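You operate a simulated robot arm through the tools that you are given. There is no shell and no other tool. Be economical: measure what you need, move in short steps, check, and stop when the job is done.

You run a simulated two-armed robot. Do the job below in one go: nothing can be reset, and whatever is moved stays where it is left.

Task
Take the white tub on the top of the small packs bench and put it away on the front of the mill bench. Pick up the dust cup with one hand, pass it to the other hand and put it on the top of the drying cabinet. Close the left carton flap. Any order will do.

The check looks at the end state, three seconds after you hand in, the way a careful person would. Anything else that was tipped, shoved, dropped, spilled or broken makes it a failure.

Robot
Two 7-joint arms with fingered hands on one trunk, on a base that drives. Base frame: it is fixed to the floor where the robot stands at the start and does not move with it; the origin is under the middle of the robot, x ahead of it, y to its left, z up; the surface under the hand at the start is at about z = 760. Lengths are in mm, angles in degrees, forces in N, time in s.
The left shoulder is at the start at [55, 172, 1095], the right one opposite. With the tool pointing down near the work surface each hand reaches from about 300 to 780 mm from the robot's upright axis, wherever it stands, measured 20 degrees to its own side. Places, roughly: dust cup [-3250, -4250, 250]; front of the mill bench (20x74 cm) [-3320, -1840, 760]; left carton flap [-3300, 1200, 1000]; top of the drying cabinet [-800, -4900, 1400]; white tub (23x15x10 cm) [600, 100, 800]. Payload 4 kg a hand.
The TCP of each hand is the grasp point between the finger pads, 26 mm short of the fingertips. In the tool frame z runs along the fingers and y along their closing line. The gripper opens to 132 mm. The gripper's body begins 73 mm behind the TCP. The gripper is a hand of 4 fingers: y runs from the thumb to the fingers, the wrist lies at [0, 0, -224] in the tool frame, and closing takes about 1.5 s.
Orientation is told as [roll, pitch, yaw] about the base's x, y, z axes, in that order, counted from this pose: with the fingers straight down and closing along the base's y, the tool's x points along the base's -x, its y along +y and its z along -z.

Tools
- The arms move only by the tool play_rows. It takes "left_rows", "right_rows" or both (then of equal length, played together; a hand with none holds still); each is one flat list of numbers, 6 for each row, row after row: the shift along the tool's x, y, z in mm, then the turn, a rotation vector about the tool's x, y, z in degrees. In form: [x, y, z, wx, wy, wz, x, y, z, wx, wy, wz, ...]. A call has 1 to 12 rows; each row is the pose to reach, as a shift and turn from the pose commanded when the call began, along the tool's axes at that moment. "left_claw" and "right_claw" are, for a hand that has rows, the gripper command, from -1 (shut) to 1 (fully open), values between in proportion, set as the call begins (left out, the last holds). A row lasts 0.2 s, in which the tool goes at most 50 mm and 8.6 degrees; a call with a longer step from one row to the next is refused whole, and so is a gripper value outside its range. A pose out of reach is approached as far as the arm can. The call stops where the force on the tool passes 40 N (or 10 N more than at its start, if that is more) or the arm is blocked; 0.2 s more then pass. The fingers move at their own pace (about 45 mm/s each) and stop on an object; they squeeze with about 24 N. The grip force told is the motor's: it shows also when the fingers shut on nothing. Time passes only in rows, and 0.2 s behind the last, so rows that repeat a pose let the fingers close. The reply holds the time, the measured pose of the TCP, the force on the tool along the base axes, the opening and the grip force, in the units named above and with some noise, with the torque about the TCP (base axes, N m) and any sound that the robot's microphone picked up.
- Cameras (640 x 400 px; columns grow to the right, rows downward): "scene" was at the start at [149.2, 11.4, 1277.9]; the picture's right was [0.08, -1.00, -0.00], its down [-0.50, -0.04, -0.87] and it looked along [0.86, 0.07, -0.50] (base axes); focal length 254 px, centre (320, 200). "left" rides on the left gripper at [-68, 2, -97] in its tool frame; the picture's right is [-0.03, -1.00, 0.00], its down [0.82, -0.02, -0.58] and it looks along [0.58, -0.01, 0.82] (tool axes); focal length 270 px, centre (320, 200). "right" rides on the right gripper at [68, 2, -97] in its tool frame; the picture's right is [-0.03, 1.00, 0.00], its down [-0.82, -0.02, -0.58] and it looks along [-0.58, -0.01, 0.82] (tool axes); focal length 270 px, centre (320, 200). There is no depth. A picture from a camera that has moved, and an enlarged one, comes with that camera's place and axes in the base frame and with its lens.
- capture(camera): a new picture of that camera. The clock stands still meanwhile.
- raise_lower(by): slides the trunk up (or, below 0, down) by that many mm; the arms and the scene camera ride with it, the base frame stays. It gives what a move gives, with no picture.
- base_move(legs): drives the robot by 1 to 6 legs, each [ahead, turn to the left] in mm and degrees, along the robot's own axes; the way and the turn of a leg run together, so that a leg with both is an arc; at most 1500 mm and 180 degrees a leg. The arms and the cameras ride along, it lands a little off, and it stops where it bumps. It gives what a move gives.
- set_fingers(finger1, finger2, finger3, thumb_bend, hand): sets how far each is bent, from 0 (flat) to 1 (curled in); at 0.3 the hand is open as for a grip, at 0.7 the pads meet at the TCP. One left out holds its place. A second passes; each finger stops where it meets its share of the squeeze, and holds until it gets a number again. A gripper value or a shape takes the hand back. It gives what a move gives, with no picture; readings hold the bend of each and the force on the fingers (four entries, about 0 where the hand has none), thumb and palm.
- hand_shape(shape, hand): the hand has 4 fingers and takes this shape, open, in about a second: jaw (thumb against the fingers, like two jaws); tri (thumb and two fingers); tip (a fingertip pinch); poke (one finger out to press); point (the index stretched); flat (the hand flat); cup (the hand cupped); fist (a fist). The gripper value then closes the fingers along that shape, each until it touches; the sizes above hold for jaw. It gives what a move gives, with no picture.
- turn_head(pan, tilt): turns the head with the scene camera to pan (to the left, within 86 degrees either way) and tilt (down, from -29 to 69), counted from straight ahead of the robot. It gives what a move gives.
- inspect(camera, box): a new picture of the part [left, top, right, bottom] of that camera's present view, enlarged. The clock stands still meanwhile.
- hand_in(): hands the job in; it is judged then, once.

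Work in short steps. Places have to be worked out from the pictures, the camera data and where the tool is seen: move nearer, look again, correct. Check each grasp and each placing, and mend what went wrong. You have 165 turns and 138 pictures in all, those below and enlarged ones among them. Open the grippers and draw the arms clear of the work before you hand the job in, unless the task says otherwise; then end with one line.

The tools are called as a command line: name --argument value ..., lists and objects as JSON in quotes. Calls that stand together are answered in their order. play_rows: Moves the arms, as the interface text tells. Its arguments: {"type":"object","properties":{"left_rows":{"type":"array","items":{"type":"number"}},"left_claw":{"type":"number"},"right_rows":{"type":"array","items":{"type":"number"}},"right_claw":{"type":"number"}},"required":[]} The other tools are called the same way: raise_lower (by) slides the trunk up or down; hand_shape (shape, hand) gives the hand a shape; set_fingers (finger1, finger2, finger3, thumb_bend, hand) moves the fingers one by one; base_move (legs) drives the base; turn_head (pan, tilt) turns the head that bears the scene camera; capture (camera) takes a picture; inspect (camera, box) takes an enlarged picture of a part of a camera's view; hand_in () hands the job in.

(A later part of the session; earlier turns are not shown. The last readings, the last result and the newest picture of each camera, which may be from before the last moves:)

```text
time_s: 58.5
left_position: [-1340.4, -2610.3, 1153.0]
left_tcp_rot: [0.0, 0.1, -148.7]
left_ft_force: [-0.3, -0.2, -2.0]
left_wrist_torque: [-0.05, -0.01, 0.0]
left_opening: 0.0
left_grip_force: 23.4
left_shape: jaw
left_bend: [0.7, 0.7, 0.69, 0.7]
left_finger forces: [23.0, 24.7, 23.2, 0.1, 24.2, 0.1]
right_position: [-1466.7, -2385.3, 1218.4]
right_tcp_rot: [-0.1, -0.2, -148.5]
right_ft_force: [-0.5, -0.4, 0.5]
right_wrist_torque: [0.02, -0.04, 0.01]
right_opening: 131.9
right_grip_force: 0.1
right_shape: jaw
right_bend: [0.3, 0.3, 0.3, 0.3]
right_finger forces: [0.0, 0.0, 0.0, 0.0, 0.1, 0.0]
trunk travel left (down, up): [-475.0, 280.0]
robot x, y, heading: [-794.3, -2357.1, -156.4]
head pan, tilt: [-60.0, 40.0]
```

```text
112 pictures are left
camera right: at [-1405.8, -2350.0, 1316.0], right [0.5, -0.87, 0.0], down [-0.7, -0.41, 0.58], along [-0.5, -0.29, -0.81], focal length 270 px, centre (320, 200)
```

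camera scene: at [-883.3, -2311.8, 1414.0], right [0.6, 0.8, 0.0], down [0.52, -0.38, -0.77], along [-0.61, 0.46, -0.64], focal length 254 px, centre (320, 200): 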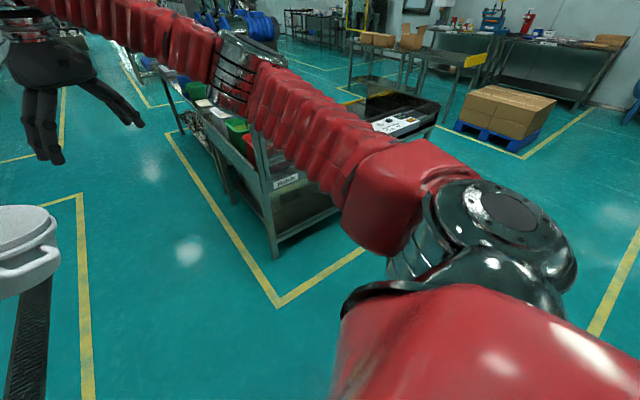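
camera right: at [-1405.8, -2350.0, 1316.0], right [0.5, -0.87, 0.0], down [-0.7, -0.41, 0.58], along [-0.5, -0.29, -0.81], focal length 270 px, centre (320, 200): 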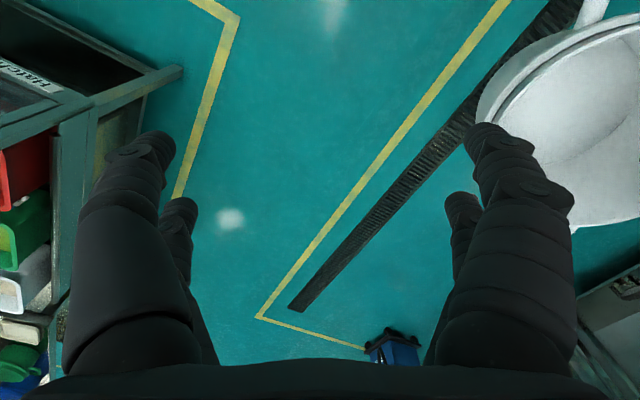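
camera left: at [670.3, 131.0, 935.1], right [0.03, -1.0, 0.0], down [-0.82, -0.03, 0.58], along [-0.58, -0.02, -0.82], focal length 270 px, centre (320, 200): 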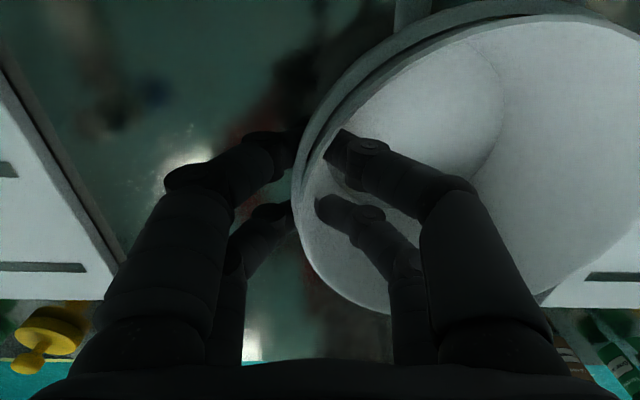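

The pictures show no contact. The wrist yaw lags the heading by about 8°, so the arms swinging in fast turns seem to trip the stop. I'll use small turn legs and drive further along the aisle.

base_move --legs '[[1000, 0], [0, -12], [0, -11], [400, 0]]'

turn_head --pan -45 --tilt 20

capture --camera "scene"

turn_head --pan 30 --tilt 25

capture --camera "scene"

```text
time_s: 67.5
left_position: [-2714.0, -2789.4, 1153.5]
left_tcp_rot: [0.1, 0.1, -171.0]
left_ft_force: [0.3, 0.2, -1.4]
left_wrist_torque: [-0.13, -0.01, 0.02]
left_opening: 0.0
left_grip_force: 23.5
left_shape: jaw
left_bend: [0.7, 0.7, 0.69, 0.7]
left_finger forces: [22.9, 24.5, 23.1, 0.0, 24.3, 0.0]
right_position: [-2743.6, -2533.3, 1218.6]
right_tcp_rot: [-0.1, -0.2, -170.8]
right_ft_force: [-0.8, 0.3, -0.5]
right_wrist_torque: [0.0, 0.03, 0.0]
right_opening: 132.2
right_grip_force: 0.1
right_shape: jaw
right_bend: [0.3, 0.3, 0.3, 0.3]
right_finger forces: [0.0, 0.0, 0.0, 0.0, 0.1, 0.0]
trunk travel left (down, up): [-475.0, 280.0]
robot x, y, heading: [-2107.7, -2771.5, -178.9]
head pan, tilt: [-60.0, 40.0]
```

```text
time_s: 68.4
left_position: [-2712.8, -2791.7, 1153.8]
left_tcp_rot: [0.0, 0.0, -171.0]
left_ft_force: [0.5, 0.2, -1.2]
left_wrist_torque: [-0.06, 0.01, 0.0]
left_opening: 0.1
left_grip_force: 24.2
left_shape: jaw
left_bend: [0.7, 0.7, 0.69, 0.7]
left_finger forces: [23.0, 24.4, 23.0, 0.0, 24.3, 0.0]
right_position: [-2742.6, -2534.5, 1221.7]
right_tcp_rot: [-0.2, -0.2, -170.9]
right_ft_force: [0.6, -0.1, 0.5]
right_wrist_torque: [-0.03, 0.03, -0.03]
right_opening: 132.0
right_grip_force: 0.0
right_shape: jaw
right_bend: [0.3, 0.3, 0.3, 0.3]
right_finger forces: [0.0, 0.1, 0.1, 0.0, 0.0, 0.1]
trunk travel left (down, up): [-475.0, 280.0]
robot x, y, heading: [-2107.3, -2771.3, -179.0]
head pan, tilt: [-45.0, 20.0]
```

```text
111 pictures are left
camera scene: at [-2199.7, -2706.6, 1445.3], right [0.69, 0.72, 0.0], down [0.25, -0.24, -0.94], along [-0.68, 0.65, -0.34], focal length 254 px, centre (320, 200)
```

scene: 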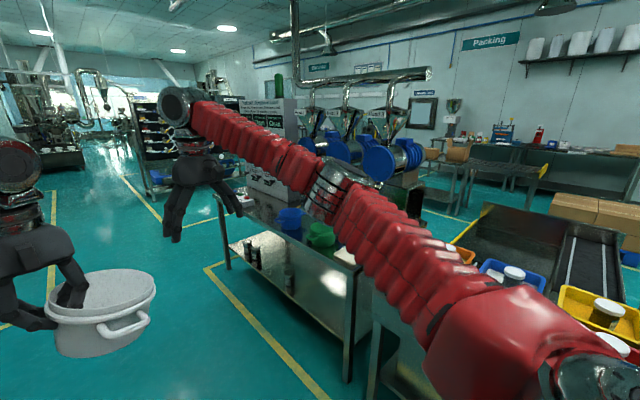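

```text
time_s: 69.8
left_position: [-2712.5, -2790.3, 1153.2]
left_tcp_rot: [0.0, 0.1, -171.0]
left_ft_force: [-0.3, 0.7, -1.0]
left_wrist_torque: [-0.06, -0.02, 0.02]
left_opening: 0.0
left_grip_force: 23.9
left_shape: jaw
left_bend: [0.7, 0.7, 0.69, 0.7]
left_finger forces: [22.9, 24.4, 23.0, 0.0, 24.2, 0.0]
right_position: [-2744.2, -2536.1, 1221.1]
right_tcp_rot: [-0.2, -0.2, -170.7]
right_ft_force: [1.1, -0.4, 0.5]
right_wrist_torque: [-0.01, -0.04, 0.0]
right_opening: 131.9
right_grip_force: 0.0
right_shape: jaw
right_bend: [0.3, 0.3, 0.3, 0.3]
right_finger forces: [0.1, 0.0, 0.0, 0.0, 0.1, 0.0]
trunk travel left (down, up): [-475.0, 280.0]
robot x, y, heading: [-2105.5, -2774.4, -179.0]
head pan, tilt: [30.0, 25.0]
```

```text
110 pictures are left
camera scene: at [-2211.8, -2818.4, 1437.3], right [-0.52, 0.86, 0.0], down [0.36, 0.22, -0.91], along [-0.78, -0.47, -0.42], focal length 254 px, centre (320, 200)
```

scene: 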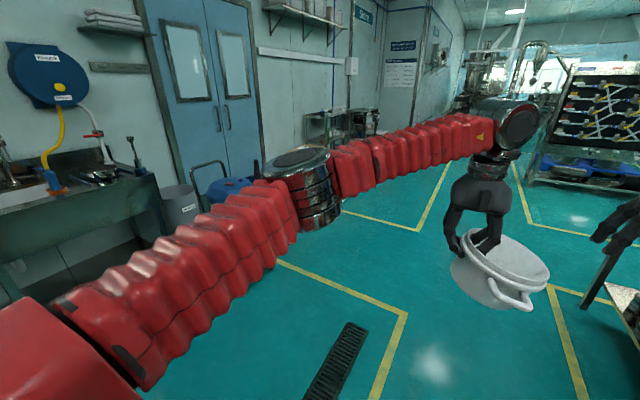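

The mill bench's front edge runs along x at y ≈ −1935, from x −4270 to −2770. I drive along to x ≈ −3200 and then turn in small legs to face it (+y).

base_move --legs '[[1100, 0], [0, -15], [0, -15], [0, -15], [0, -15], [0, -15]]'

turn_head --pan -10 --tilt 30

capture --camera "scene"

```text
time_s: 78.9
left_position: [-3660.9, -2377.4, 1154.7]
left_tcp_rot: [0.4, 0.0, 144.5]
left_ft_force: [1.5, 0.3, -1.4]
left_wrist_torque: [-0.14, 0.14, -0.06]
left_opening: 0.1
left_grip_force: 23.5
left_shape: jaw
left_bend: [0.7, 0.7, 0.69, 0.7]
left_finger forces: [22.9, 24.3, 23.1, 0.0, 24.3, 0.1]
right_position: [-3501.4, -2174.0, 1222.3]
right_tcp_rot: [0.1, -0.4, 144.6]
right_ft_force: [0.7, 0.0, -0.4]
right_wrist_torque: [-0.07, 0.12, 0.0]
right_opening: 132.0
right_grip_force: 0.0
right_shape: jaw
right_bend: [0.3, 0.3, 0.3, 0.3]
right_finger forces: [0.0, 0.0, 0.0, 0.0, 0.0, 0.0]
trunk travel left (down, up): [-475.0, 280.0]
robot x, y, heading: [-3256.7, -2828.1, 135.8]
head pan, tilt: [30.0, 25.0]
stopped in leg 5: the robot was blocked; the commanded pose is now the measured one
```

```text
time_s: 79.9
left_position: [-3668.1, -2382.9, 1153.5]
left_tcp_rot: [0.1, 0.2, 144.5]
left_ft_force: [-0.3, -0.6, -0.6]
left_wrist_torque: [-0.06, 0.02, 0.01]
left_opening: 0.0
left_grip_force: 24.5
left_shape: jaw
left_bend: [0.7, 0.7, 0.69, 0.7]
left_finger forces: [23.1, 24.3, 23.0, 0.1, 24.2, 0.1]
right_position: [-3508.6, -2179.5, 1222.4]
right_tcp_rot: [-0.3, -0.3, 144.9]
right_ft_force: [-0.2, -0.1, 0.1]
right_wrist_torque: [0.03, -0.02, 0.0]
right_opening: 131.8
right_grip_force: 0.0
right_shape: jaw
right_bend: [0.3, 0.3, 0.3, 0.3]
right_finger forces: [0.1, 0.0, 0.0, 0.0, 0.0, 0.0]
trunk travel left (down, up): [-475.0, 280.0]
robot x, y, heading: [-3254.6, -2827.7, 135.8]
head pan, tilt: [-10.0, 30.0]
```

```text
109 pictures are left
camera scene: at [-3326.7, -2736.4, 1429.3], right [0.81, 0.59, 0.0], down [0.29, -0.41, -0.87], along [-0.51, 0.7, -0.5], focal length 254 px, centre (320, 200)
```

scene: 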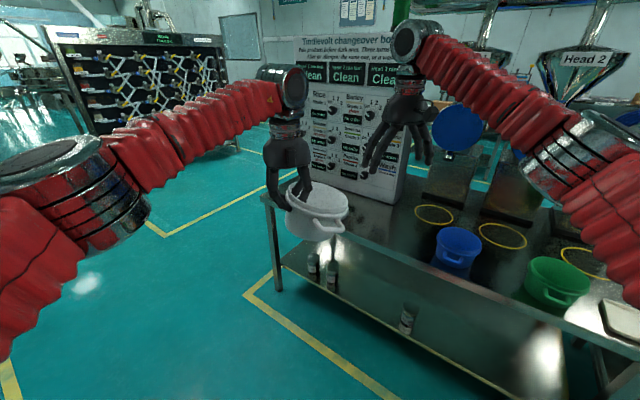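

The blue and green tubs stand on the front strip at x ≈ −3345 and −3046. The free spot is to their left, around [−3570, −1850]. I pull both arms in, then turn and approach in small legs.

play_rows --left_rows '[40, 0, 0, 0, 0, 0, 80, 0, 0, 0, 0, 0, 120, 0, 0, 0, 0, 0, 150, 0, 0, 0, 0, 0, 150, 0, 0, 0, 0, 0, 150, 0, 0, 0, 0, 0, 150, 0, 0, 0, 0, 0]' --right_rows '[40, 0, 0, 0, 0, 0, 80, 0, 0, 0, 0, 0, 120, 0, 0, 0, 0, 0, 160, 0, 0, 0, 0, 0, 200, 0, 0, 0, 0, 0, 240, 0, 0, 0, 0, 0, 270, 0, 0, 0, 0, 0]'

base_move --legs '[[0, -9], [0, -9], [0, -9], [0, -9], [200, 0]]'

turn_head --pan 10 --tilt 35

capture --camera "scene"

```text
time_s: 81.5
left_position: [-3543.5, -2468.5, 1155.8]
left_tcp_rot: [0.0, 0.1, 144.6]
left_ft_force: [-0.7, 0.2, -2.0]
left_wrist_torque: [-0.07, 0.05, 0.04]
left_opening: 0.0
left_grip_force: 23.9
left_shape: jaw
left_bend: [0.7, 0.7, 0.69, 0.7]
left_finger forces: [22.6, 23.5, 22.7, 0.1, 24.0, 0.0]
right_position: [-3287.4, -2334.3, 1223.4]
right_tcp_rot: [-0.2, -0.4, 144.9]
right_ft_force: [-0.2, 0.2, -0.1]
right_wrist_torque: [0.01, 0.02, -0.03]
right_opening: 132.2
right_grip_force: 0.1
right_shape: jaw
right_bend: [0.3, 0.3, 0.3, 0.3]
right_finger forces: [0.1, 0.0, 0.0, 0.1, 0.0, 0.0]
trunk travel left (down, up): [-475.0, 280.0]
robot x, y, heading: [-3255.9, -2830.8, 136.0]
head pan, tilt: [-10.0, 30.0]
```

```text
time_s: 85.3
left_position: [-3276.3, -2342.3, 1163.6]
left_tcp_rot: [0.0, -0.8, 108.4]
left_ft_force: [0.8, 0.2, -1.0]
left_wrist_torque: [-0.06, 0.08, -0.01]
left_opening: 0.0
left_grip_force: 23.6
left_shape: jaw
left_bend: [0.7, 0.7, 0.69, 0.7]
left_finger forces: [22.8, 24.0, 23.2, 0.0, 23.9, 0.0]
right_position: [-2990.5, -2385.7, 1229.1]
right_tcp_rot: [-0.4, -1.5, 108.6]
right_ft_force: [0.1, 1.0, 0.0]
right_wrist_torque: [-0.01, 0.04, 0.0]
right_opening: 132.1
right_grip_force: 0.0
right_shape: jaw
right_bend: [0.3, 0.3, 0.3, 0.3]
right_finger forces: [0.1, 0.0, 0.0, 0.0, 0.0, 0.0]
trunk travel left (down, up): [-475.0, 280.0]
robot x, y, heading: [-3296.6, -2790.9, 97.9]
head pan, tilt: [-10.0, 30.0]
stopped in leg 5: the robot was blocked; the commanded pose is now the measured one
```

```text
time_s: 86.1
left_position: [-3278.7, -2340.0, 1160.2]
left_tcp_rot: [0.0, -0.7, 108.3]
left_ft_force: [0.2, -0.3, -1.3]
left_wrist_torque: [0.03, 0.06, -0.01]
left_opening: 0.0
left_grip_force: 24.0
left_shape: jaw
left_bend: [0.7, 0.7, 0.69, 0.7]
left_finger forces: [22.7, 24.1, 23.1, 0.0, 24.0, 0.1]
right_position: [-2992.0, -2381.1, 1228.9]
right_tcp_rot: [-0.2, -1.3, 108.7]
right_ft_force: [0.0, -0.6, -0.4]
right_wrist_torque: [0.04, 0.05, -0.03]
right_opening: 132.2
right_grip_force: 0.0
right_shape: jaw
right_bend: [0.3, 0.3, 0.3, 0.3]
right_finger forces: [0.0, 0.0, 0.0, 0.0, 0.0, 0.0]
trunk travel left (down, up): [-475.0, 280.0]
robot x, y, heading: [-3298.4, -2792.7, 97.9]
head pan, tilt: [10.0, 35.0]
```

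```text
108 pictures are left
camera scene: at [-3326.9, -2686.4, 1421.9], right [0.95, 0.31, 0.0], down [0.18, -0.54, -0.82], along [-0.25, 0.78, -0.57], focal length 254 px, centre (320, 200)
```

scene: 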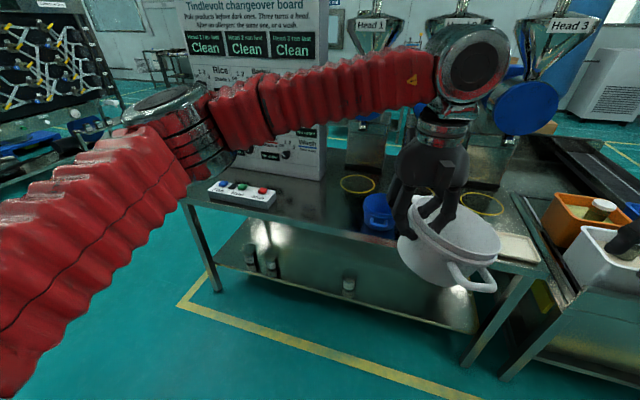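

The forward drive stopped after 40 mm. I look down at the floor in front.

turn_head --pan -40 --tilt 69

capture --camera "scene"

capture --camera "right"

capture --camera "left"

```text
time_s: 87.3
left_position: [-3279.1, -2337.6, 1159.9]
left_tcp_rot: [-0.1, -0.5, 108.3]
left_ft_force: [0.5, 0.3, -1.2]
left_wrist_torque: [-0.03, 0.05, -0.03]
left_opening: 0.0
left_grip_force: 24.2
left_shape: jaw
left_bend: [0.7, 0.7, 0.69, 0.7]
left_finger forces: [22.8, 24.0, 23.2, 0.0, 23.9, 0.1]
right_position: [-2993.3, -2379.9, 1227.8]
right_tcp_rot: [-0.2, -1.0, 108.7]
right_ft_force: [-0.4, 0.8, -0.1]
right_wrist_torque: [-0.03, 0.01, -0.01]
right_opening: 131.8
right_grip_force: 0.1
right_shape: jaw
right_bend: [0.3, 0.3, 0.3, 0.3]
right_finger forces: [0.0, 0.1, 0.1, 0.0, 0.1, 0.1]
trunk travel left (down, up): [-475.0, 280.0]
robot x, y, heading: [-3294.7, -2793.5, 97.8]
head pan, tilt: [-40.0, 68.8]
```

```text
107 pictures are left
camera scene: at [-3271.0, -2719.5, 1377.9], right [0.85, -0.53, 0.0], down [-0.49, -0.79, -0.36], along [0.19, 0.31, -0.93], focal length 254 px, centre (320, 200)
```

scene: 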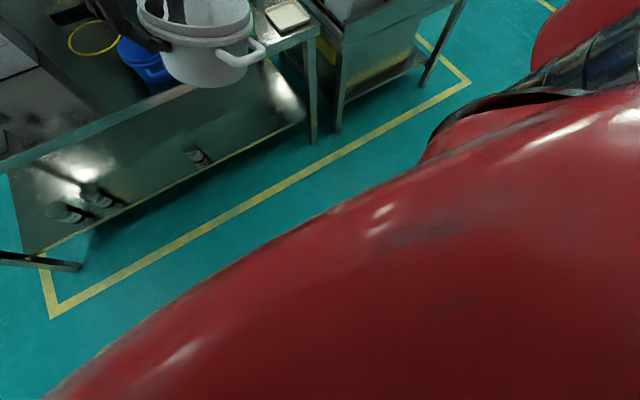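

```text
106 pictures are left
camera right: at [-2971.8, -2446.1, 1322.7], right [-0.96, -0.3, -0.01], down [-0.24, 0.77, 0.59], along [-0.17, 0.57, -0.81], focal length 270 px, centre (320, 200)
```

right: 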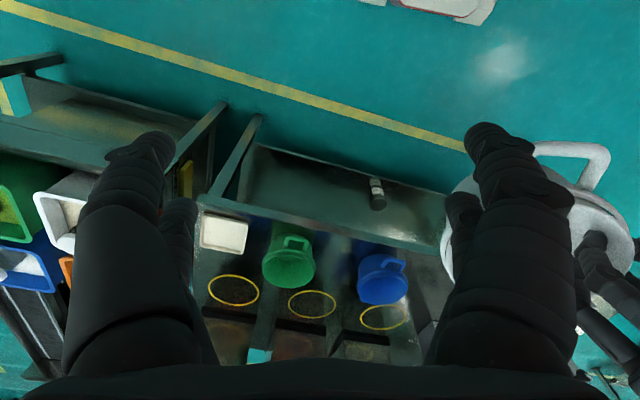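

```text
105 pictures are left
camera left: at [-3301.7, -2273.1, 1257.6], right [0.94, 0.34, 0.0], down [0.28, -0.77, 0.57], along [0.19, -0.54, -0.82], focal length 270 px, centre (320, 200)
```

left: 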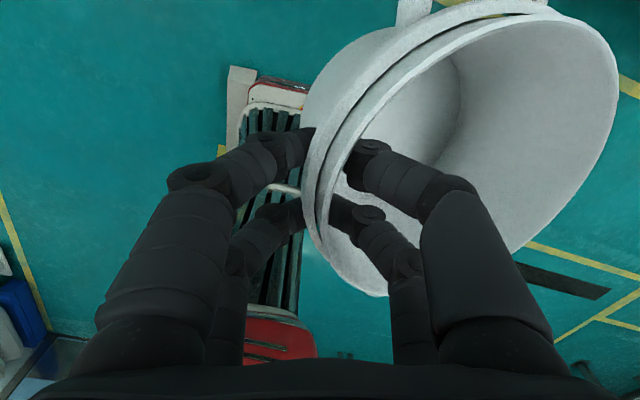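

The floor ahead is clear, so I retry driving forward in short legs.

base_move --legs '[[120, 0], [120, 0], [100, 0]]'

```text
time_s: 90.2
left_position: [-3325.9, -1995.8, 1160.1]
left_tcp_rot: [0.0, -0.4, 108.3]
left_ft_force: [0.0, 0.7, -0.8]
left_wrist_torque: [-0.03, 0.04, 0.0]
left_opening: 0.0
left_grip_force: 24.1
left_shape: jaw
left_bend: [0.7, 0.7, 0.69, 0.7]
left_finger forces: [22.8, 24.1, 23.2, 0.1, 23.9, 0.1]
right_position: [-3039.0, -2039.0, 1229.1]
right_tcp_rot: [-0.3, -1.0, 108.5]
right_ft_force: [1.3, -0.3, 0.2]
right_wrist_torque: [-0.04, 0.01, 0.02]
right_opening: 131.8
right_grip_force: 0.1
right_shape: jaw
right_bend: [0.3, 0.3, 0.3, 0.3]
right_finger forces: [0.0, 0.0, 0.1, 0.1, 0.0, 0.0]
trunk travel left (down, up): [-475.0, 280.0]
robot x, y, heading: [-3346.5, -2450.3, 97.6]
head pan, tilt: [-40.0, 68.8]
```

Driving works now. I check the tub's tilt in the grip before moving it over the bench.

turn_head --pan 5 --tilt 40

capture --camera "scene"

capture --camera "left"

```text
time_s: 91.3
left_position: [-3325.4, -1998.7, 1162.2]
left_tcp_rot: [0.0, -0.5, 108.3]
left_ft_force: [-0.4, -0.3, -0.7]
left_wrist_torque: [-0.05, 0.05, 0.03]
left_opening: 0.0
left_grip_force: 24.1
left_shape: jaw
left_bend: [0.7, 0.7, 0.69, 0.7]
left_finger forces: [22.8, 24.1, 23.3, 0.0, 23.9, 0.0]
right_position: [-3037.7, -2039.9, 1228.6]
right_tcp_rot: [-0.3, -1.1, 108.5]
right_ft_force: [0.6, 0.2, 0.2]
right_wrist_torque: [0.02, -0.02, 0.02]
right_opening: 132.3
right_grip_force: 0.1
right_shape: jaw
right_bend: [0.3, 0.3, 0.3, 0.3]
right_finger forces: [0.0, 0.0, 0.1, 0.0, 0.0, 0.0]
trunk travel left (down, up): [-475.0, 280.0]
robot x, y, heading: [-3348.1, -2456.1, 97.6]
head pan, tilt: [5.0, 40.0]
```

```text
104 pictures are left
camera scene: at [-3366.5, -2344.4, 1413.9], right [0.98, 0.22, 0.0], down [0.14, -0.63, -0.77], along [-0.17, 0.75, -0.64], focal length 254 px, centre (320, 200)
```

scene: 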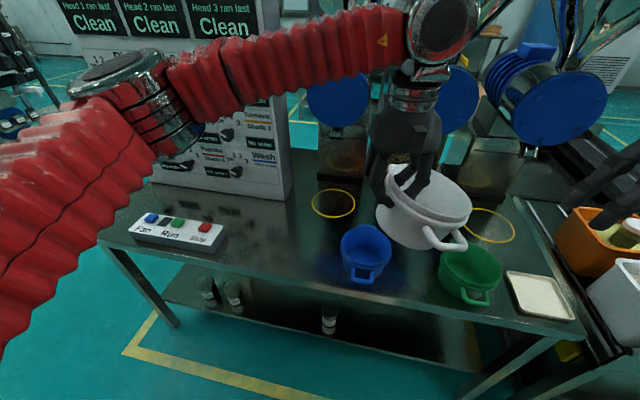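

```text
103 pictures are left
camera left: at [-3347.8, -1933.4, 1258.3], right [0.94, 0.34, 0.0], down [0.28, -0.77, 0.57], along [0.19, -0.54, -0.82], focal length 270 px, centre (320, 200)
```

left: 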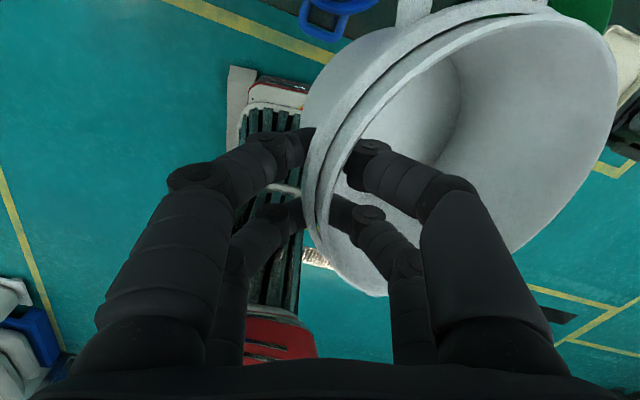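

The tub hangs tilted about 20°, free side down. I move it over the free spot left of the blue tub while turning the hand about +47°, so the handles run mostly along the bench. I'll level it after.

play_rows --left_rows '[-24, 33, 0, 0, 0, -6.7, -49, 66, 0, 0, 0, -13.4, -73, 99, 0, 0, 0, -20.1, -98, 131, 0, 0, 0, -26.8, -122, 164, 0, 0, 0, -33.5, -147, 197, 0, 0, 0, -40.2, -171, 230, 0, 0, 0, -47]'

play_rows --left_rows '[0, 0, 0, 7, 0, 0, 0, 0, 0, 13, 0, 0, 0, 0, 0, 18, 0, 0]'

capture --camera "scene"

capture --camera "left"

```text
time_s: 92.9
left_position: [-3600.4, -1906.3, 1161.6]
left_tcp_rot: [-0.4, -0.3, 155.5]
left_ft_force: [-0.7, -0.6, -0.7]
left_wrist_torque: [-0.07, 0.05, -0.05]
left_opening: 0.0
left_grip_force: 24.1
left_shape: jaw
left_bend: [0.7, 0.7, 0.69, 0.7]
left_finger forces: [22.4, 23.5, 22.7, 0.0, 23.7, 0.1]
right_position: [-3040.4, -2040.1, 1228.7]
right_tcp_rot: [-0.5, -1.0, 108.4]
right_ft_force: [-0.5, 0.1, 0.1]
right_wrist_torque: [-0.02, -0.02, -0.02]
right_opening: 132.0
right_grip_force: 0.0
right_shape: jaw
right_bend: [0.3, 0.3, 0.3, 0.3]
right_finger forces: [0.0, 0.0, 0.1, 0.0, 0.1, 0.0]
trunk travel left (down, up): [-475.0, 280.0]
robot x, y, heading: [-3343.9, -2455.4, 97.6]
head pan, tilt: [5.0, 40.0]
```

```text
time_s: 93.7
left_position: [-3598.2, -1907.2, 1163.3]
left_tcp_rot: [-18.6, -0.2, 155.3]
left_ft_force: [0.1, 0.4, -0.8]
left_wrist_torque: [-0.06, 0.04, 0.03]
left_opening: 0.0
left_grip_force: 23.9
left_shape: jaw
left_bend: [0.7, 0.7, 0.69, 0.7]
left_finger forces: [22.6, 23.5, 22.7, 0.0, 23.5, 0.0]
right_position: [-3040.7, -2040.7, 1229.9]
right_tcp_rot: [-0.4, -1.1, 108.5]
right_ft_force: [0.2, 0.3, 0.4]
right_wrist_torque: [0.0, 0.01, 0.0]
right_opening: 131.9
right_grip_force: 0.1
right_shape: jaw
right_bend: [0.3, 0.3, 0.3, 0.3]
right_finger forces: [0.0, 0.0, 0.0, 0.0, 0.0, 0.0]
trunk travel left (down, up): [-475.0, 280.0]
robot x, y, heading: [-3344.7, -2453.7, 97.8]
head pan, tilt: [5.0, 40.0]
```

```text
102 pictures are left
camera scene: at [-3367.6, -2344.9, 1414.0], right [0.98, 0.22, 0.0], down [0.14, -0.63, -0.77], along [-0.17, 0.75, -0.64], focal length 254 px, centre (320, 200)
```

scene: 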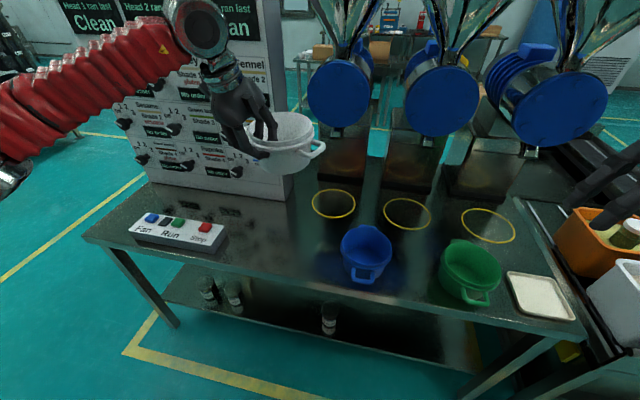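

```text
101 pictures are left
camera left: at [-3673.4, -1908.2, 1253.9], right [0.37, 0.87, 0.32], down [0.68, -0.49, 0.55], along [0.63, 0.01, -0.77], focal length 270 px, centre (320, 200)
```

left: 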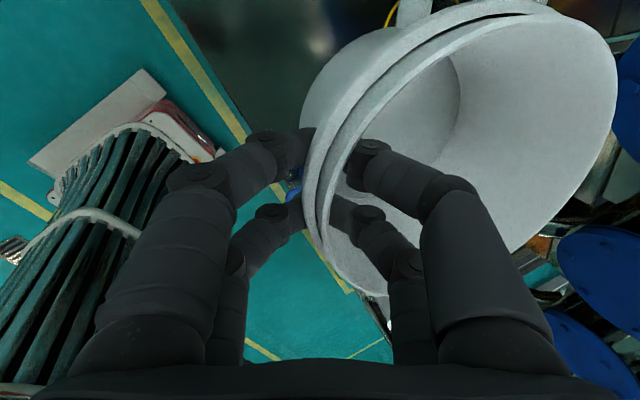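

I zoom in to judge whether the tub is now level.

inspect --camera "scene" --box '[200, 80, 360, 200]'

```text
3.33 times, centred on (280, 140) of scene
camera zoom: at [-3367.6, -2344.9, 1414.0], right [0.98, 0.22, 0.0], down [0.14, -0.63, -0.77], along [-0.17, 0.75, -0.64], focal length 847 px, centre (453, 400)
```

zoom: 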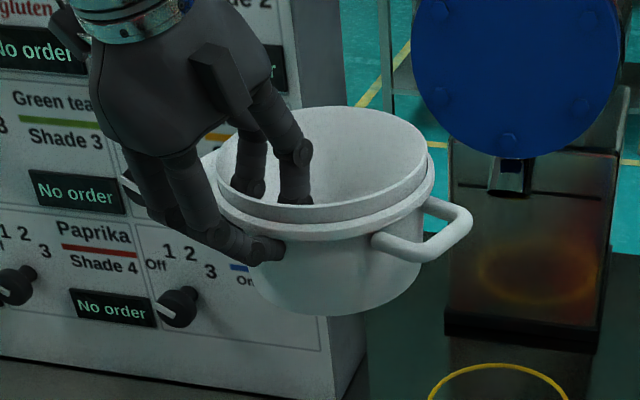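

The perspective fooled me: the tub now leans toward the camera by about 10°. I take back 11° and look again.

play_rows --left_rows '[0, 0, 0, -6, 0, 0, 0, 0, 0, -11, 0, 0]'

inspect --camera "scene" --box '[200, 80, 360, 200]'

```text
time_s: 94.3
left_position: [-3596.9, -1907.0, 1161.6]
left_tcp_rot: [-7.2, -0.4, 155.3]
left_ft_force: [-0.5, 0.3, -0.5]
left_wrist_torque: [-0.03, 0.07, -0.04]
left_opening: 0.0
left_grip_force: 23.7
left_shape: jaw
left_bend: [0.7, 0.7, 0.69, 0.7]
left_finger forces: [22.6, 23.5, 22.6, 0.1, 23.5, 0.1]
right_position: [-3038.5, -2040.7, 1228.7]
right_tcp_rot: [-0.4, -1.0, 108.5]
right_ft_force: [0.3, 0.2, 0.6]
right_wrist_torque: [-0.01, -0.01, 0.01]
right_opening: 132.0
right_grip_force: 0.1
right_shape: jaw
right_bend: [0.3, 0.3, 0.3, 0.3]
right_finger forces: [0.1, 0.0, 0.0, 0.0, 0.1, 0.0]
trunk travel left (down, up): [-475.0, 280.0]
robot x, y, heading: [-3348.5, -2454.0, 97.9]
head pan, tilt: [5.0, 40.0]
```

```text
3.33 times, centred on (280, 140) of scene
camera zoom: at [-3366.3, -2344.1, 1414.0], right [0.98, 0.22, 0.0], down [0.14, -0.63, -0.77], along [-0.17, 0.75, -0.64], focal length 847 px, centre (453, 400)
```

zoom: 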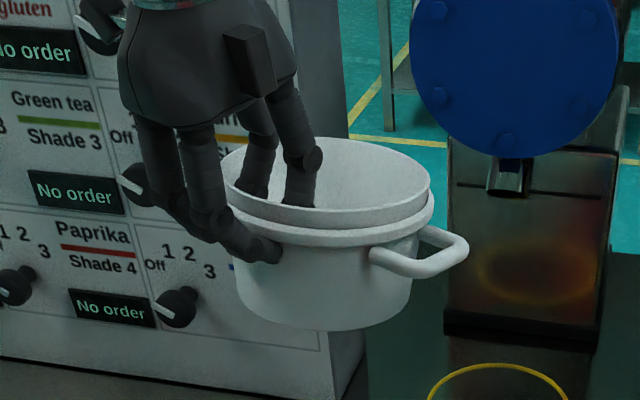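

The remaining lean is about 4° toward the camera, with the right handle roughly 8° low. I correct both.

play_rows --left_rows '[0, 0, 0, -2, 4, 0, 0, 0, 0, -4, 8, 0]'

inspect --camera "scene" --box '[200, 80, 360, 200]'

```text
time_s: 94.9
left_position: [-3597.8, -1907.7, 1162.3]
left_tcp_rot: [-3.4, 7.6, 154.6]
left_ft_force: [1.3, 0.1, -1.2]
left_wrist_torque: [-0.06, 0.05, 0.0]
left_opening: 0.0
left_grip_force: 23.9
left_shape: jaw
left_bend: [0.7, 0.7, 0.69, 0.7]
left_finger forces: [22.7, 23.3, 22.6, 0.0, 23.5, 0.0]
right_position: [-3038.5, -2039.5, 1230.0]
right_tcp_rot: [-0.4, -1.0, 108.5]
right_ft_force: [1.2, 0.0, -0.1]
right_wrist_torque: [0.0, 0.0, -0.02]
right_opening: 132.0
right_grip_force: 0.1
right_shape: jaw
right_bend: [0.3, 0.3, 0.3, 0.3]
right_finger forces: [0.0, 0.0, 0.0, 0.0, 0.1, 0.0]
trunk travel left (down, up): [-475.0, 280.0]
robot x, y, heading: [-3346.2, -2454.5, 97.8]
head pan, tilt: [5.0, 40.0]
```

```text
3.33 times, centred on (280, 140) of scene
camera zoom: at [-3366.9, -2344.2, 1413.9], right [0.98, 0.22, 0.0], down [0.14, -0.63, -0.77], along [-0.17, 0.75, -0.64], focal length 847 px, centre (453, 400)
```

zoom: 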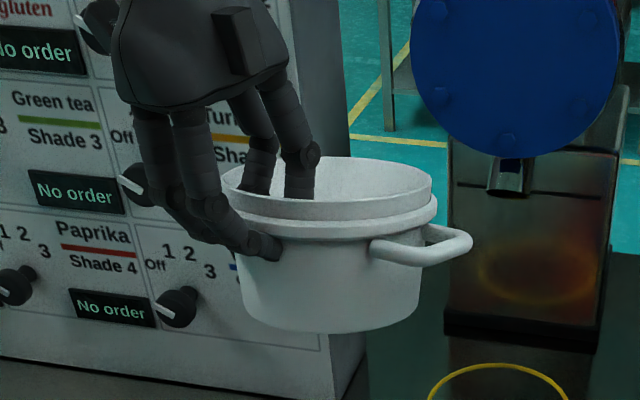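

Nearly level. I apply a last small correction, then lower.

play_rows --left_rows '[0, 0, 0, 2, 2, 0, 0, 0, 0, 4, 5, 0]'

inspect --camera "scene" --box '[200, 80, 360, 200]'

```text
time_s: 95.5
left_position: [-3597.7, -1907.2, 1161.6]
left_tcp_rot: [-7.5, 12.6, 154.1]
left_ft_force: [0.6, -0.2, -1.3]
left_wrist_torque: [-0.06, 0.05, 0.06]
left_opening: 0.1
left_grip_force: 24.0
left_shape: jaw
left_bend: [0.7, 0.7, 0.69, 0.7]
left_finger forces: [22.7, 23.3, 22.8, 0.0, 23.5, 0.0]
right_position: [-3040.3, -2039.7, 1227.2]
right_tcp_rot: [-0.4, -1.1, 108.5]
right_ft_force: [0.4, 0.2, -0.3]
right_wrist_torque: [0.01, 0.0, 0.0]
right_opening: 132.1
right_grip_force: 0.1
right_shape: jaw
right_bend: [0.3, 0.3, 0.3, 0.3]
right_finger forces: [0.1, 0.0, 0.0, 0.0, 0.0, 0.0]
trunk travel left (down, up): [-475.0, 280.0]
robot x, y, heading: [-3344.3, -2456.9, 97.5]
head pan, tilt: [5.0, 40.0]
```

```text
3.33 times, centred on (280, 140) of scene
camera zoom: at [-3367.0, -2344.3, 1414.0], right [0.98, 0.22, 0.0], down [0.14, -0.63, -0.77], along [-0.17, 0.75, -0.64], focal length 847 px, centre (453, 400)
```

zoom: 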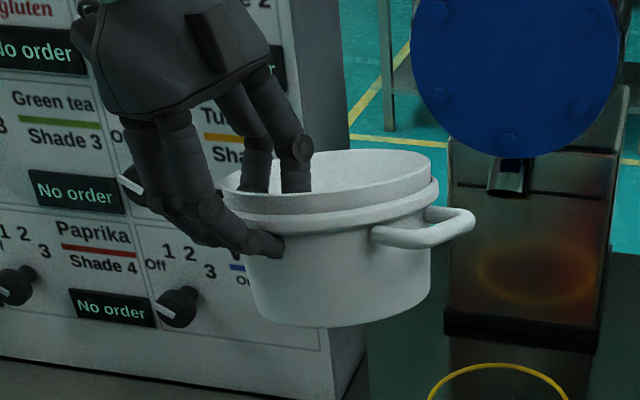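

I lower about 290 mm straight down (tool components −0.218, 0.127, 0.967) and check.

play_rows --left_rows '[-9, 5, 41, 1, 0, 0, -18, 11, 83, 2, 0, 0, -27, 16, 124, 3, 0, 0, -36, 21, 166, 3, 0, 0, -45, 26, 207, 3, 0, 0, -54, 32, 242, 3, 0, 0, -62, 36, 275, 3, 0, 0]'

capture --camera "scene"

inspect --camera "scene" --box '[200, 150, 360, 270]'

```text
time_s: 97.1
left_position: [-3598.6, -1907.6, 879.0]
left_tcp_rot: [-10.5, 12.6, 154.1]
left_ft_force: [0.3, -0.4, -1.8]
left_wrist_torque: [-0.09, 0.06, -0.01]
left_opening: 0.3
left_grip_force: 24.1
left_shape: jaw
left_bend: [0.7, 0.7, 0.69, 0.7]
left_finger forces: [22.8, 22.9, 22.5, 0.1, 23.3, 0.1]
right_position: [-3039.7, -2040.8, 1229.1]
right_tcp_rot: [-0.4, -1.0, 108.4]
right_ft_force: [0.1, 0.8, 0.3]
right_wrist_torque: [0.0, 0.03, 0.01]
right_opening: 131.9
right_grip_force: 0.0
right_shape: jaw
right_bend: [0.3, 0.3, 0.3, 0.3]
right_finger forces: [0.0, 0.0, 0.0, 0.0, 0.1, 0.0]
trunk travel left (down, up): [-475.0, 280.0]
robot x, y, heading: [-3345.8, -2455.3, 97.7]
head pan, tilt: [5.0, 40.0]
```

```text
96 pictures are left
camera scene: at [-3366.9, -2343.9, 1413.9], right [0.98, 0.22, 0.0], down [0.14, -0.63, -0.77], along [-0.17, 0.75, -0.64], focal length 254 px, centre (320, 200)
```

scene: 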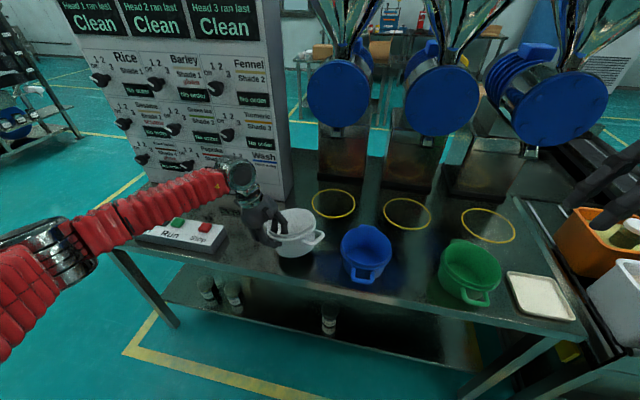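

```text
3.33 times, centred on (280, 210) of scene
camera zoom: at [-3366.9, -2343.9, 1413.9], right [0.98, 0.22, 0.0], down [0.14, -0.63, -0.77], along [-0.17, 0.75, -0.64], focal length 847 px, centre (453, 167)
```

zoom: 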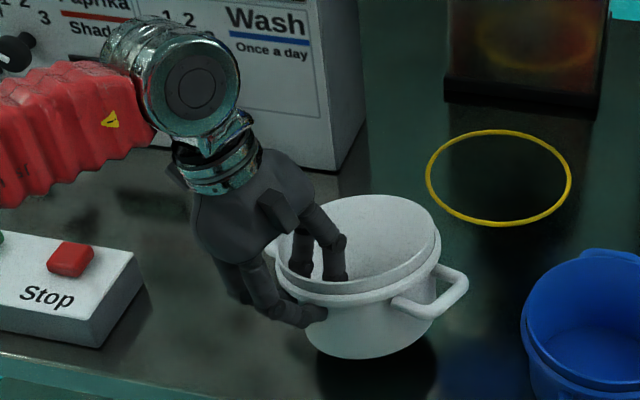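

It overshot about 6° on the handle side. I level that, then lower slowly until contact.

play_rows --left_rows '[0, 0, 0, 0, -3, 0, 0, 0, 0, 0, -6, 0]'

play_rows --left_rows '[-2, 2, 12, 0, 0, 0, -3, 4, 22, 0, 0, 0, -4, 5, 27, 0, 0, 0, -4, 5, 30, 0, 0, 0]'

inspect --camera "scene" --box '[200, 150, 360, 270]'

```text
time_s: 97.7
left_position: [-3598.6, -1906.6, 878.4]
left_tcp_rot: [-10.3, 6.5, 155.3]
left_ft_force: [0.2, -0.4, -0.3]
left_wrist_torque: [-0.02, 0.04, -0.01]
left_opening: 0.0
left_grip_force: 23.7
left_shape: jaw
left_bend: [0.7, 0.7, 0.69, 0.7]
left_finger forces: [22.6, 23.1, 22.4, 0.0, 23.5, 0.0]
right_position: [-3038.3, -2039.6, 1228.2]
right_tcp_rot: [-0.3, -1.2, 108.5]
right_ft_force: [0.4, -0.5, 0.3]
right_wrist_torque: [0.01, 0.03, -0.02]
right_opening: 131.8
right_grip_force: 0.1
right_shape: jaw
right_bend: [0.3, 0.3, 0.3, 0.3]
right_finger forces: [0.1, 0.0, 0.1, 0.0, 0.1, 0.0]
trunk travel left (down, up): [-475.0, 280.0]
robot x, y, heading: [-3345.5, -2453.5, 97.9]
head pan, tilt: [5.0, 40.0]
```

```text
time_s: 98.7
left_position: [-3597.5, -1906.0, 848.3]
left_tcp_rot: [-10.4, 6.7, 155.3]
left_ft_force: [-0.2, 0.7, -0.6]
left_wrist_torque: [-0.01, 0.05, -0.04]
left_opening: 0.0
left_grip_force: 24.0
left_shape: jaw
left_bend: [0.7, 0.7, 0.69, 0.7]
left_finger forces: [22.9, 22.6, 22.0, 0.0, 23.4, 0.0]
right_position: [-3038.7, -2040.2, 1227.7]
right_tcp_rot: [-0.4, -1.1, 108.5]
right_ft_force: [-0.2, -0.2, -0.3]
right_wrist_torque: [-0.01, -0.01, 0.01]
right_opening: 132.0
right_grip_force: 0.1
right_shape: jaw
right_bend: [0.3, 0.3, 0.3, 0.3]
right_finger forces: [0.1, 0.0, 0.1, 0.0, 0.0, 0.0]
trunk travel left (down, up): [-475.0, 280.0]
robot x, y, heading: [-3344.7, -2454.6, 97.9]
head pan, tilt: [5.0, 40.0]
```

```text
3.33 times, centred on (280, 210) of scene
camera zoom: at [-3366.7, -2344.5, 1414.0], right [0.98, 0.22, 0.0], down [0.14, -0.63, -0.77], along [-0.17, 0.75, -0.64], focal length 847 px, centre (453, 167)
```

zoom: 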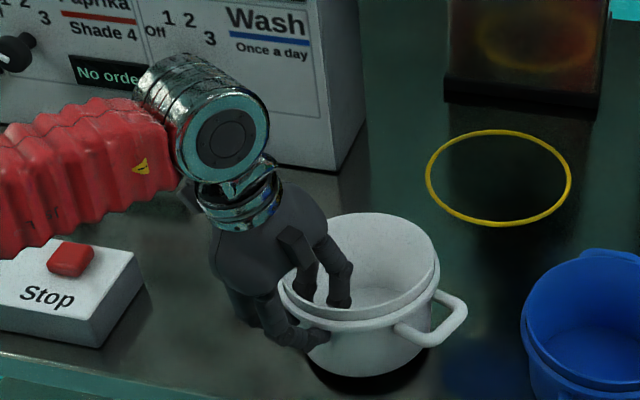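

A few mm of gap remain. I lower gently in small steps.

play_rows --left_rows '[0, 0, 3, 0, 0, 0, -1, 1, 6, 0, 0, 0, -1, 1, 9, 0, 0, 0, -1, 2, 12, 0, 0, 0]'

inspect --camera "scene" --box '[200, 150, 360, 270]'

```text
time_s: 99.7
left_position: [-3595.9, -1907.0, 837.3]
left_tcp_rot: [-10.6, 6.6, 155.0]
left_ft_force: [-0.1, -2.7, 12.3]
left_wrist_torque: [0.22, 0.27, 0.05]
left_opening: 0.0
left_grip_force: 23.7
left_shape: jaw
left_bend: [0.71, 0.7, 0.69, 0.7]
left_finger forces: [27.4, 22.9, 21.3, 0.1, 28.1, 0.1]
right_position: [-3038.8, -2041.0, 1228.7]
right_tcp_rot: [-0.4, -1.2, 108.5]
right_ft_force: [-0.6, -0.8, 0.3]
right_wrist_torque: [-0.03, 0.01, 0.02]
right_opening: 132.0
right_grip_force: 0.0
right_shape: jaw
right_bend: [0.3, 0.3, 0.3, 0.3]
right_finger forces: [0.0, 0.1, 0.1, 0.1, 0.0, 0.0]
trunk travel left (down, up): [-475.0, 280.0]
robot x, y, heading: [-3346.8, -2453.2, 97.6]
head pan, tilt: [5.0, 40.0]
```

```text
3.33 times, centred on (280, 210) of scene
camera zoom: at [-3366.2, -2346.1, 1414.3], right [0.98, 0.22, 0.0], down [0.14, -0.63, -0.77], along [-0.17, 0.75, -0.64], focal length 847 px, centre (453, 167)
```

zoom: 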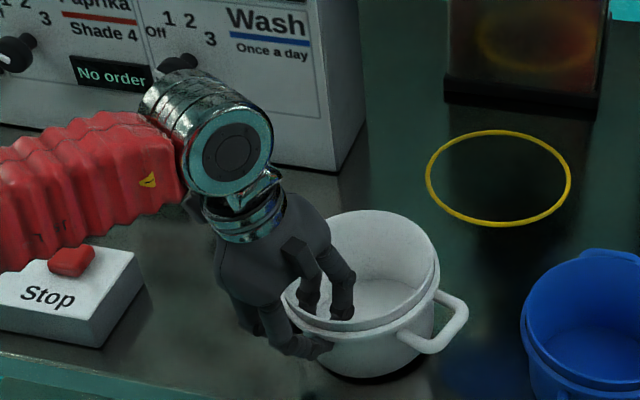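

It's in contact at 12 N. I ease up a millimetre, open the fingers and wait.

play_rows --left_rows '[0, 0, -1, 0, 0, 0, 0, 0, -1, 0, 0, 0, 0, 0, -1, 0, 0, 0, 0, 0, -1, 0, 0, 0, 0, 0, -1, 0, 0, 0, 0, 0, -1, 0, 0, 0, 0, 0, -1, 0, 0, 0]' --left_claw 0.3

inspect --camera "scene" --box '[200, 150, 360, 270]'

capture --camera "left"

```text
time_s: 101.3
left_position: [-3596.3, -1906.6, 836.8]
left_tcp_rot: [-10.3, 6.8, 155.1]
left_ft_force: [-0.8, 0.6, 0.2]
left_wrist_torque: [-0.01, -0.03, -0.02]
left_opening: 85.6
left_grip_force: 0.1
left_shape: jaw
left_bend: [0.7, 0.7, 0.7, 0.64]
left_finger forces: [0.0, 0.0, 0.1, 0.1, 0.0, 0.1]
right_position: [-3039.3, -2039.4, 1228.9]
right_tcp_rot: [-0.4, -1.1, 108.5]
right_ft_force: [0.5, 0.5, 0.4]
right_wrist_torque: [-0.01, 0.01, 0.01]
right_opening: 132.0
right_grip_force: 0.0
right_shape: jaw
right_bend: [0.3, 0.3, 0.3, 0.3]
right_finger forces: [0.0, 0.0, 0.0, 0.0, 0.1, 0.0]
trunk travel left (down, up): [-475.0, 280.0]
robot x, y, heading: [-3348.9, -2453.1, 98.0]
head pan, tilt: [5.0, 40.0]
```

```text
3.33 times, centred on (280, 210) of scene
camera zoom: at [-3366.7, -2344.4, 1414.0], right [0.98, 0.22, 0.0], down [0.14, -0.63, -0.77], along [-0.17, 0.75, -0.64], focal length 847 px, centre (453, 167)
```

zoom: 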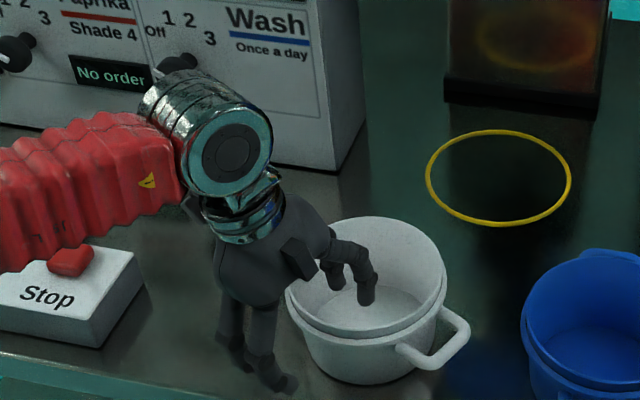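

```text
91 pictures are left
camera left: at [-3676.2, -1890.4, 922.2], right [0.37, 0.91, 0.18], down [0.64, -0.39, 0.66], along [0.67, -0.13, -0.73], focal length 270 px, centre (320, 200)
```

left: 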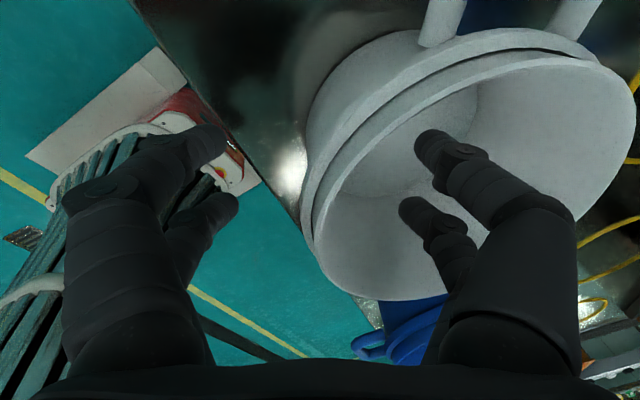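

The tub stands free on the bench. I lift the hand straight up and out.

play_rows --left_rows '[4, -6, -40, 0, 0, 0, 9, -12, -80, 0, 0, 0, 13, -18, -120, 0, 0, 0, 17, -24, -160, 0, 0, 0, 22, -30, -200, 0, 0, 0, 26, -36, -240, 0, 0, 0]'

capture --camera "scene"

```text
time_s: 102.7
left_position: [-3602.2, -1910.3, 1080.7]
left_tcp_rot: [-10.3, 6.6, 155.2]
left_ft_force: [0.1, -0.9, -0.2]
left_wrist_torque: [0.02, 0.01, -0.01]
left_opening: 85.4
left_grip_force: 0.1
left_shape: jaw
left_bend: [0.7, 0.7, 0.7, 0.64]
left_finger forces: [0.0, 0.0, 0.0, 0.0, 0.0, 0.0]
right_position: [-3039.2, -2039.9, 1229.2]
right_tcp_rot: [-0.3, -1.1, 108.6]
right_ft_force: [0.4, -0.2, 0.2]
right_wrist_torque: [-0.01, -0.01, -0.01]
right_opening: 131.8
right_grip_force: 0.0
right_shape: jaw
right_bend: [0.3, 0.3, 0.3, 0.3]
right_finger forces: [0.1, 0.1, 0.0, 0.0, 0.0, 0.0]
trunk travel left (down, up): [-475.0, 280.0]
robot x, y, heading: [-3346.0, -2453.5, 97.8]
head pan, tilt: [5.0, 40.0]
```

```text
90 pictures are left
camera scene: at [-3366.2, -2344.7, 1414.0], right [0.98, 0.22, 0.0], down [0.14, -0.63, -0.77], along [-0.17, 0.75, -0.64], focal length 254 px, centre (320, 200)
```

scene: 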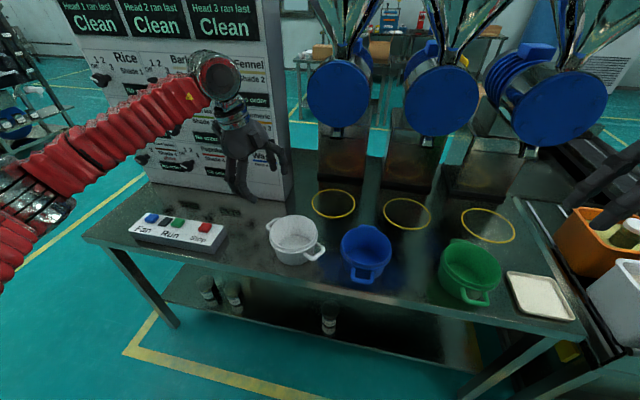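

The tub is placed well. I straighten and retract the left hand, then back off and turn toward the dust cup area to the south.

play_rows --left_rows '[15, 24, -10, -1.6, -1.2, 7.8, 30, 48, -20, -3.3, -2.3, 15.6, 46, 71, -30, -5, -3.5, 23.5, 61, 95, -40, -6.6, -4.6, 31.3, 76, 118, -50, -8.3, -5.8, 39.1, 92, 142, -60, -10, -7, 47]' --left_claw 1

base_move --legs '[[-400, 0], [0, 30], [0, 30], [0, 30]]'

turn_head --pan 60 --tilt 20

capture --camera "scene"

```text
time_s: 104.1
left_position: [-3585.9, -2086.2, 1126.0]
left_tcp_rot: [-0.4, -5.3, 109.0]
left_ft_force: [0.2, -1.1, 0.7]
left_wrist_torque: [0.01, 0.02, 0.04]
left_opening: 131.9
left_grip_force: 0.0
left_shape: jaw
left_bend: [0.3, 0.3, 0.3, 0.3]
left_finger forces: [0.0, 0.0, 0.0, 0.0, 0.0, 0.0]
right_position: [-3038.9, -2041.3, 1228.7]
right_tcp_rot: [-0.4, -1.1, 108.5]
right_ft_force: [0.4, -0.1, -0.4]
right_wrist_torque: [0.02, -0.03, 0.01]
right_opening: 132.0
right_grip_force: 0.1
right_shape: jaw
right_bend: [0.3, 0.3, 0.3, 0.3]
right_finger forces: [0.0, 0.1, 0.0, 0.0, 0.0, 0.0]
trunk travel left (down, up): [-475.0, 280.0]
robot x, y, heading: [-3344.7, -2453.3, 97.6]
head pan, tilt: [5.0, 40.0]
```

```text
time_s: 109.5
left_position: [-3733.6, -2810.4, 1125.5]
left_tcp_rot: [-0.5, -5.2, 161.5]
left_ft_force: [-0.7, -1.1, 0.2]
left_wrist_torque: [0.01, 0.02, 0.01]
left_opening: 132.2
left_grip_force: 0.0
left_shape: jaw
left_bend: [0.3, 0.3, 0.3, 0.3]
left_finger forces: [0.0, 0.0, 0.0, 0.1, 0.0, 0.0]
right_position: [-3435.3, -2350.8, 1229.4]
right_tcp_rot: [-0.5, -1.1, 160.6]
right_ft_force: [-0.5, 0.0, 1.1]
right_wrist_torque: [0.02, -0.07, 0.01]
right_opening: 132.1
right_grip_force: 0.2
right_shape: jaw
right_bend: [0.3, 0.3, 0.3, 0.3]
right_finger forces: [0.1, 0.1, 0.0, 0.0, 0.1, 0.0]
trunk travel left (down, up): [-475.0, 280.0]
robot x, y, heading: [-3266.5, -2805.6, 151.8]
head pan, tilt: [5.0, 40.0]
stopped in leg 3: the robot was blocked; the commanded pose is now the measured one
```

```text
time_s: 110.7
left_position: [-3730.7, -2808.1, 1126.4]
left_tcp_rot: [-0.4, -5.3, 161.5]
left_ft_force: [-0.7, 0.1, 0.4]
left_wrist_torque: [-0.06, -0.01, 0.02]
left_opening: 132.0
left_grip_force: 0.0
left_shape: jaw
left_bend: [0.3, 0.3, 0.3, 0.3]
left_finger forces: [0.0, 0.0, 0.1, 0.0, 0.0, 0.0]
right_position: [-3432.5, -2347.3, 1230.0]
right_tcp_rot: [-0.4, -1.1, 160.8]
right_ft_force: [-0.6, 0.4, 0.0]
right_wrist_torque: [0.0, -0.05, -0.01]
right_opening: 131.9
right_grip_force: 0.2
right_shape: jaw
right_bend: [0.3, 0.3, 0.3, 0.3]
right_finger forces: [0.0, 0.1, 0.0, 0.0, 0.0, 0.0]
trunk travel left (down, up): [-475.0, 280.0]
robot x, y, heading: [-3265.7, -2801.0, 151.8]
head pan, tilt: [60.0, 20.0]
```

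```text
89 pictures are left
camera scene: at [-3368.4, -2840.2, 1445.4], right [-0.53, 0.85, 0.0], down [0.29, 0.18, -0.94], along [-0.8, -0.5, -0.34], focal length 254 px, centre (320, 200)
```

scene: 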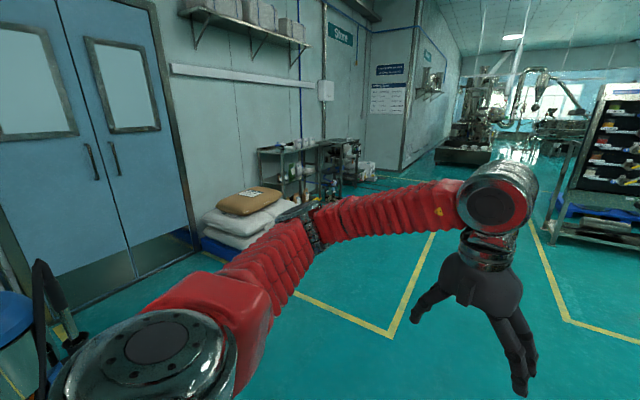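

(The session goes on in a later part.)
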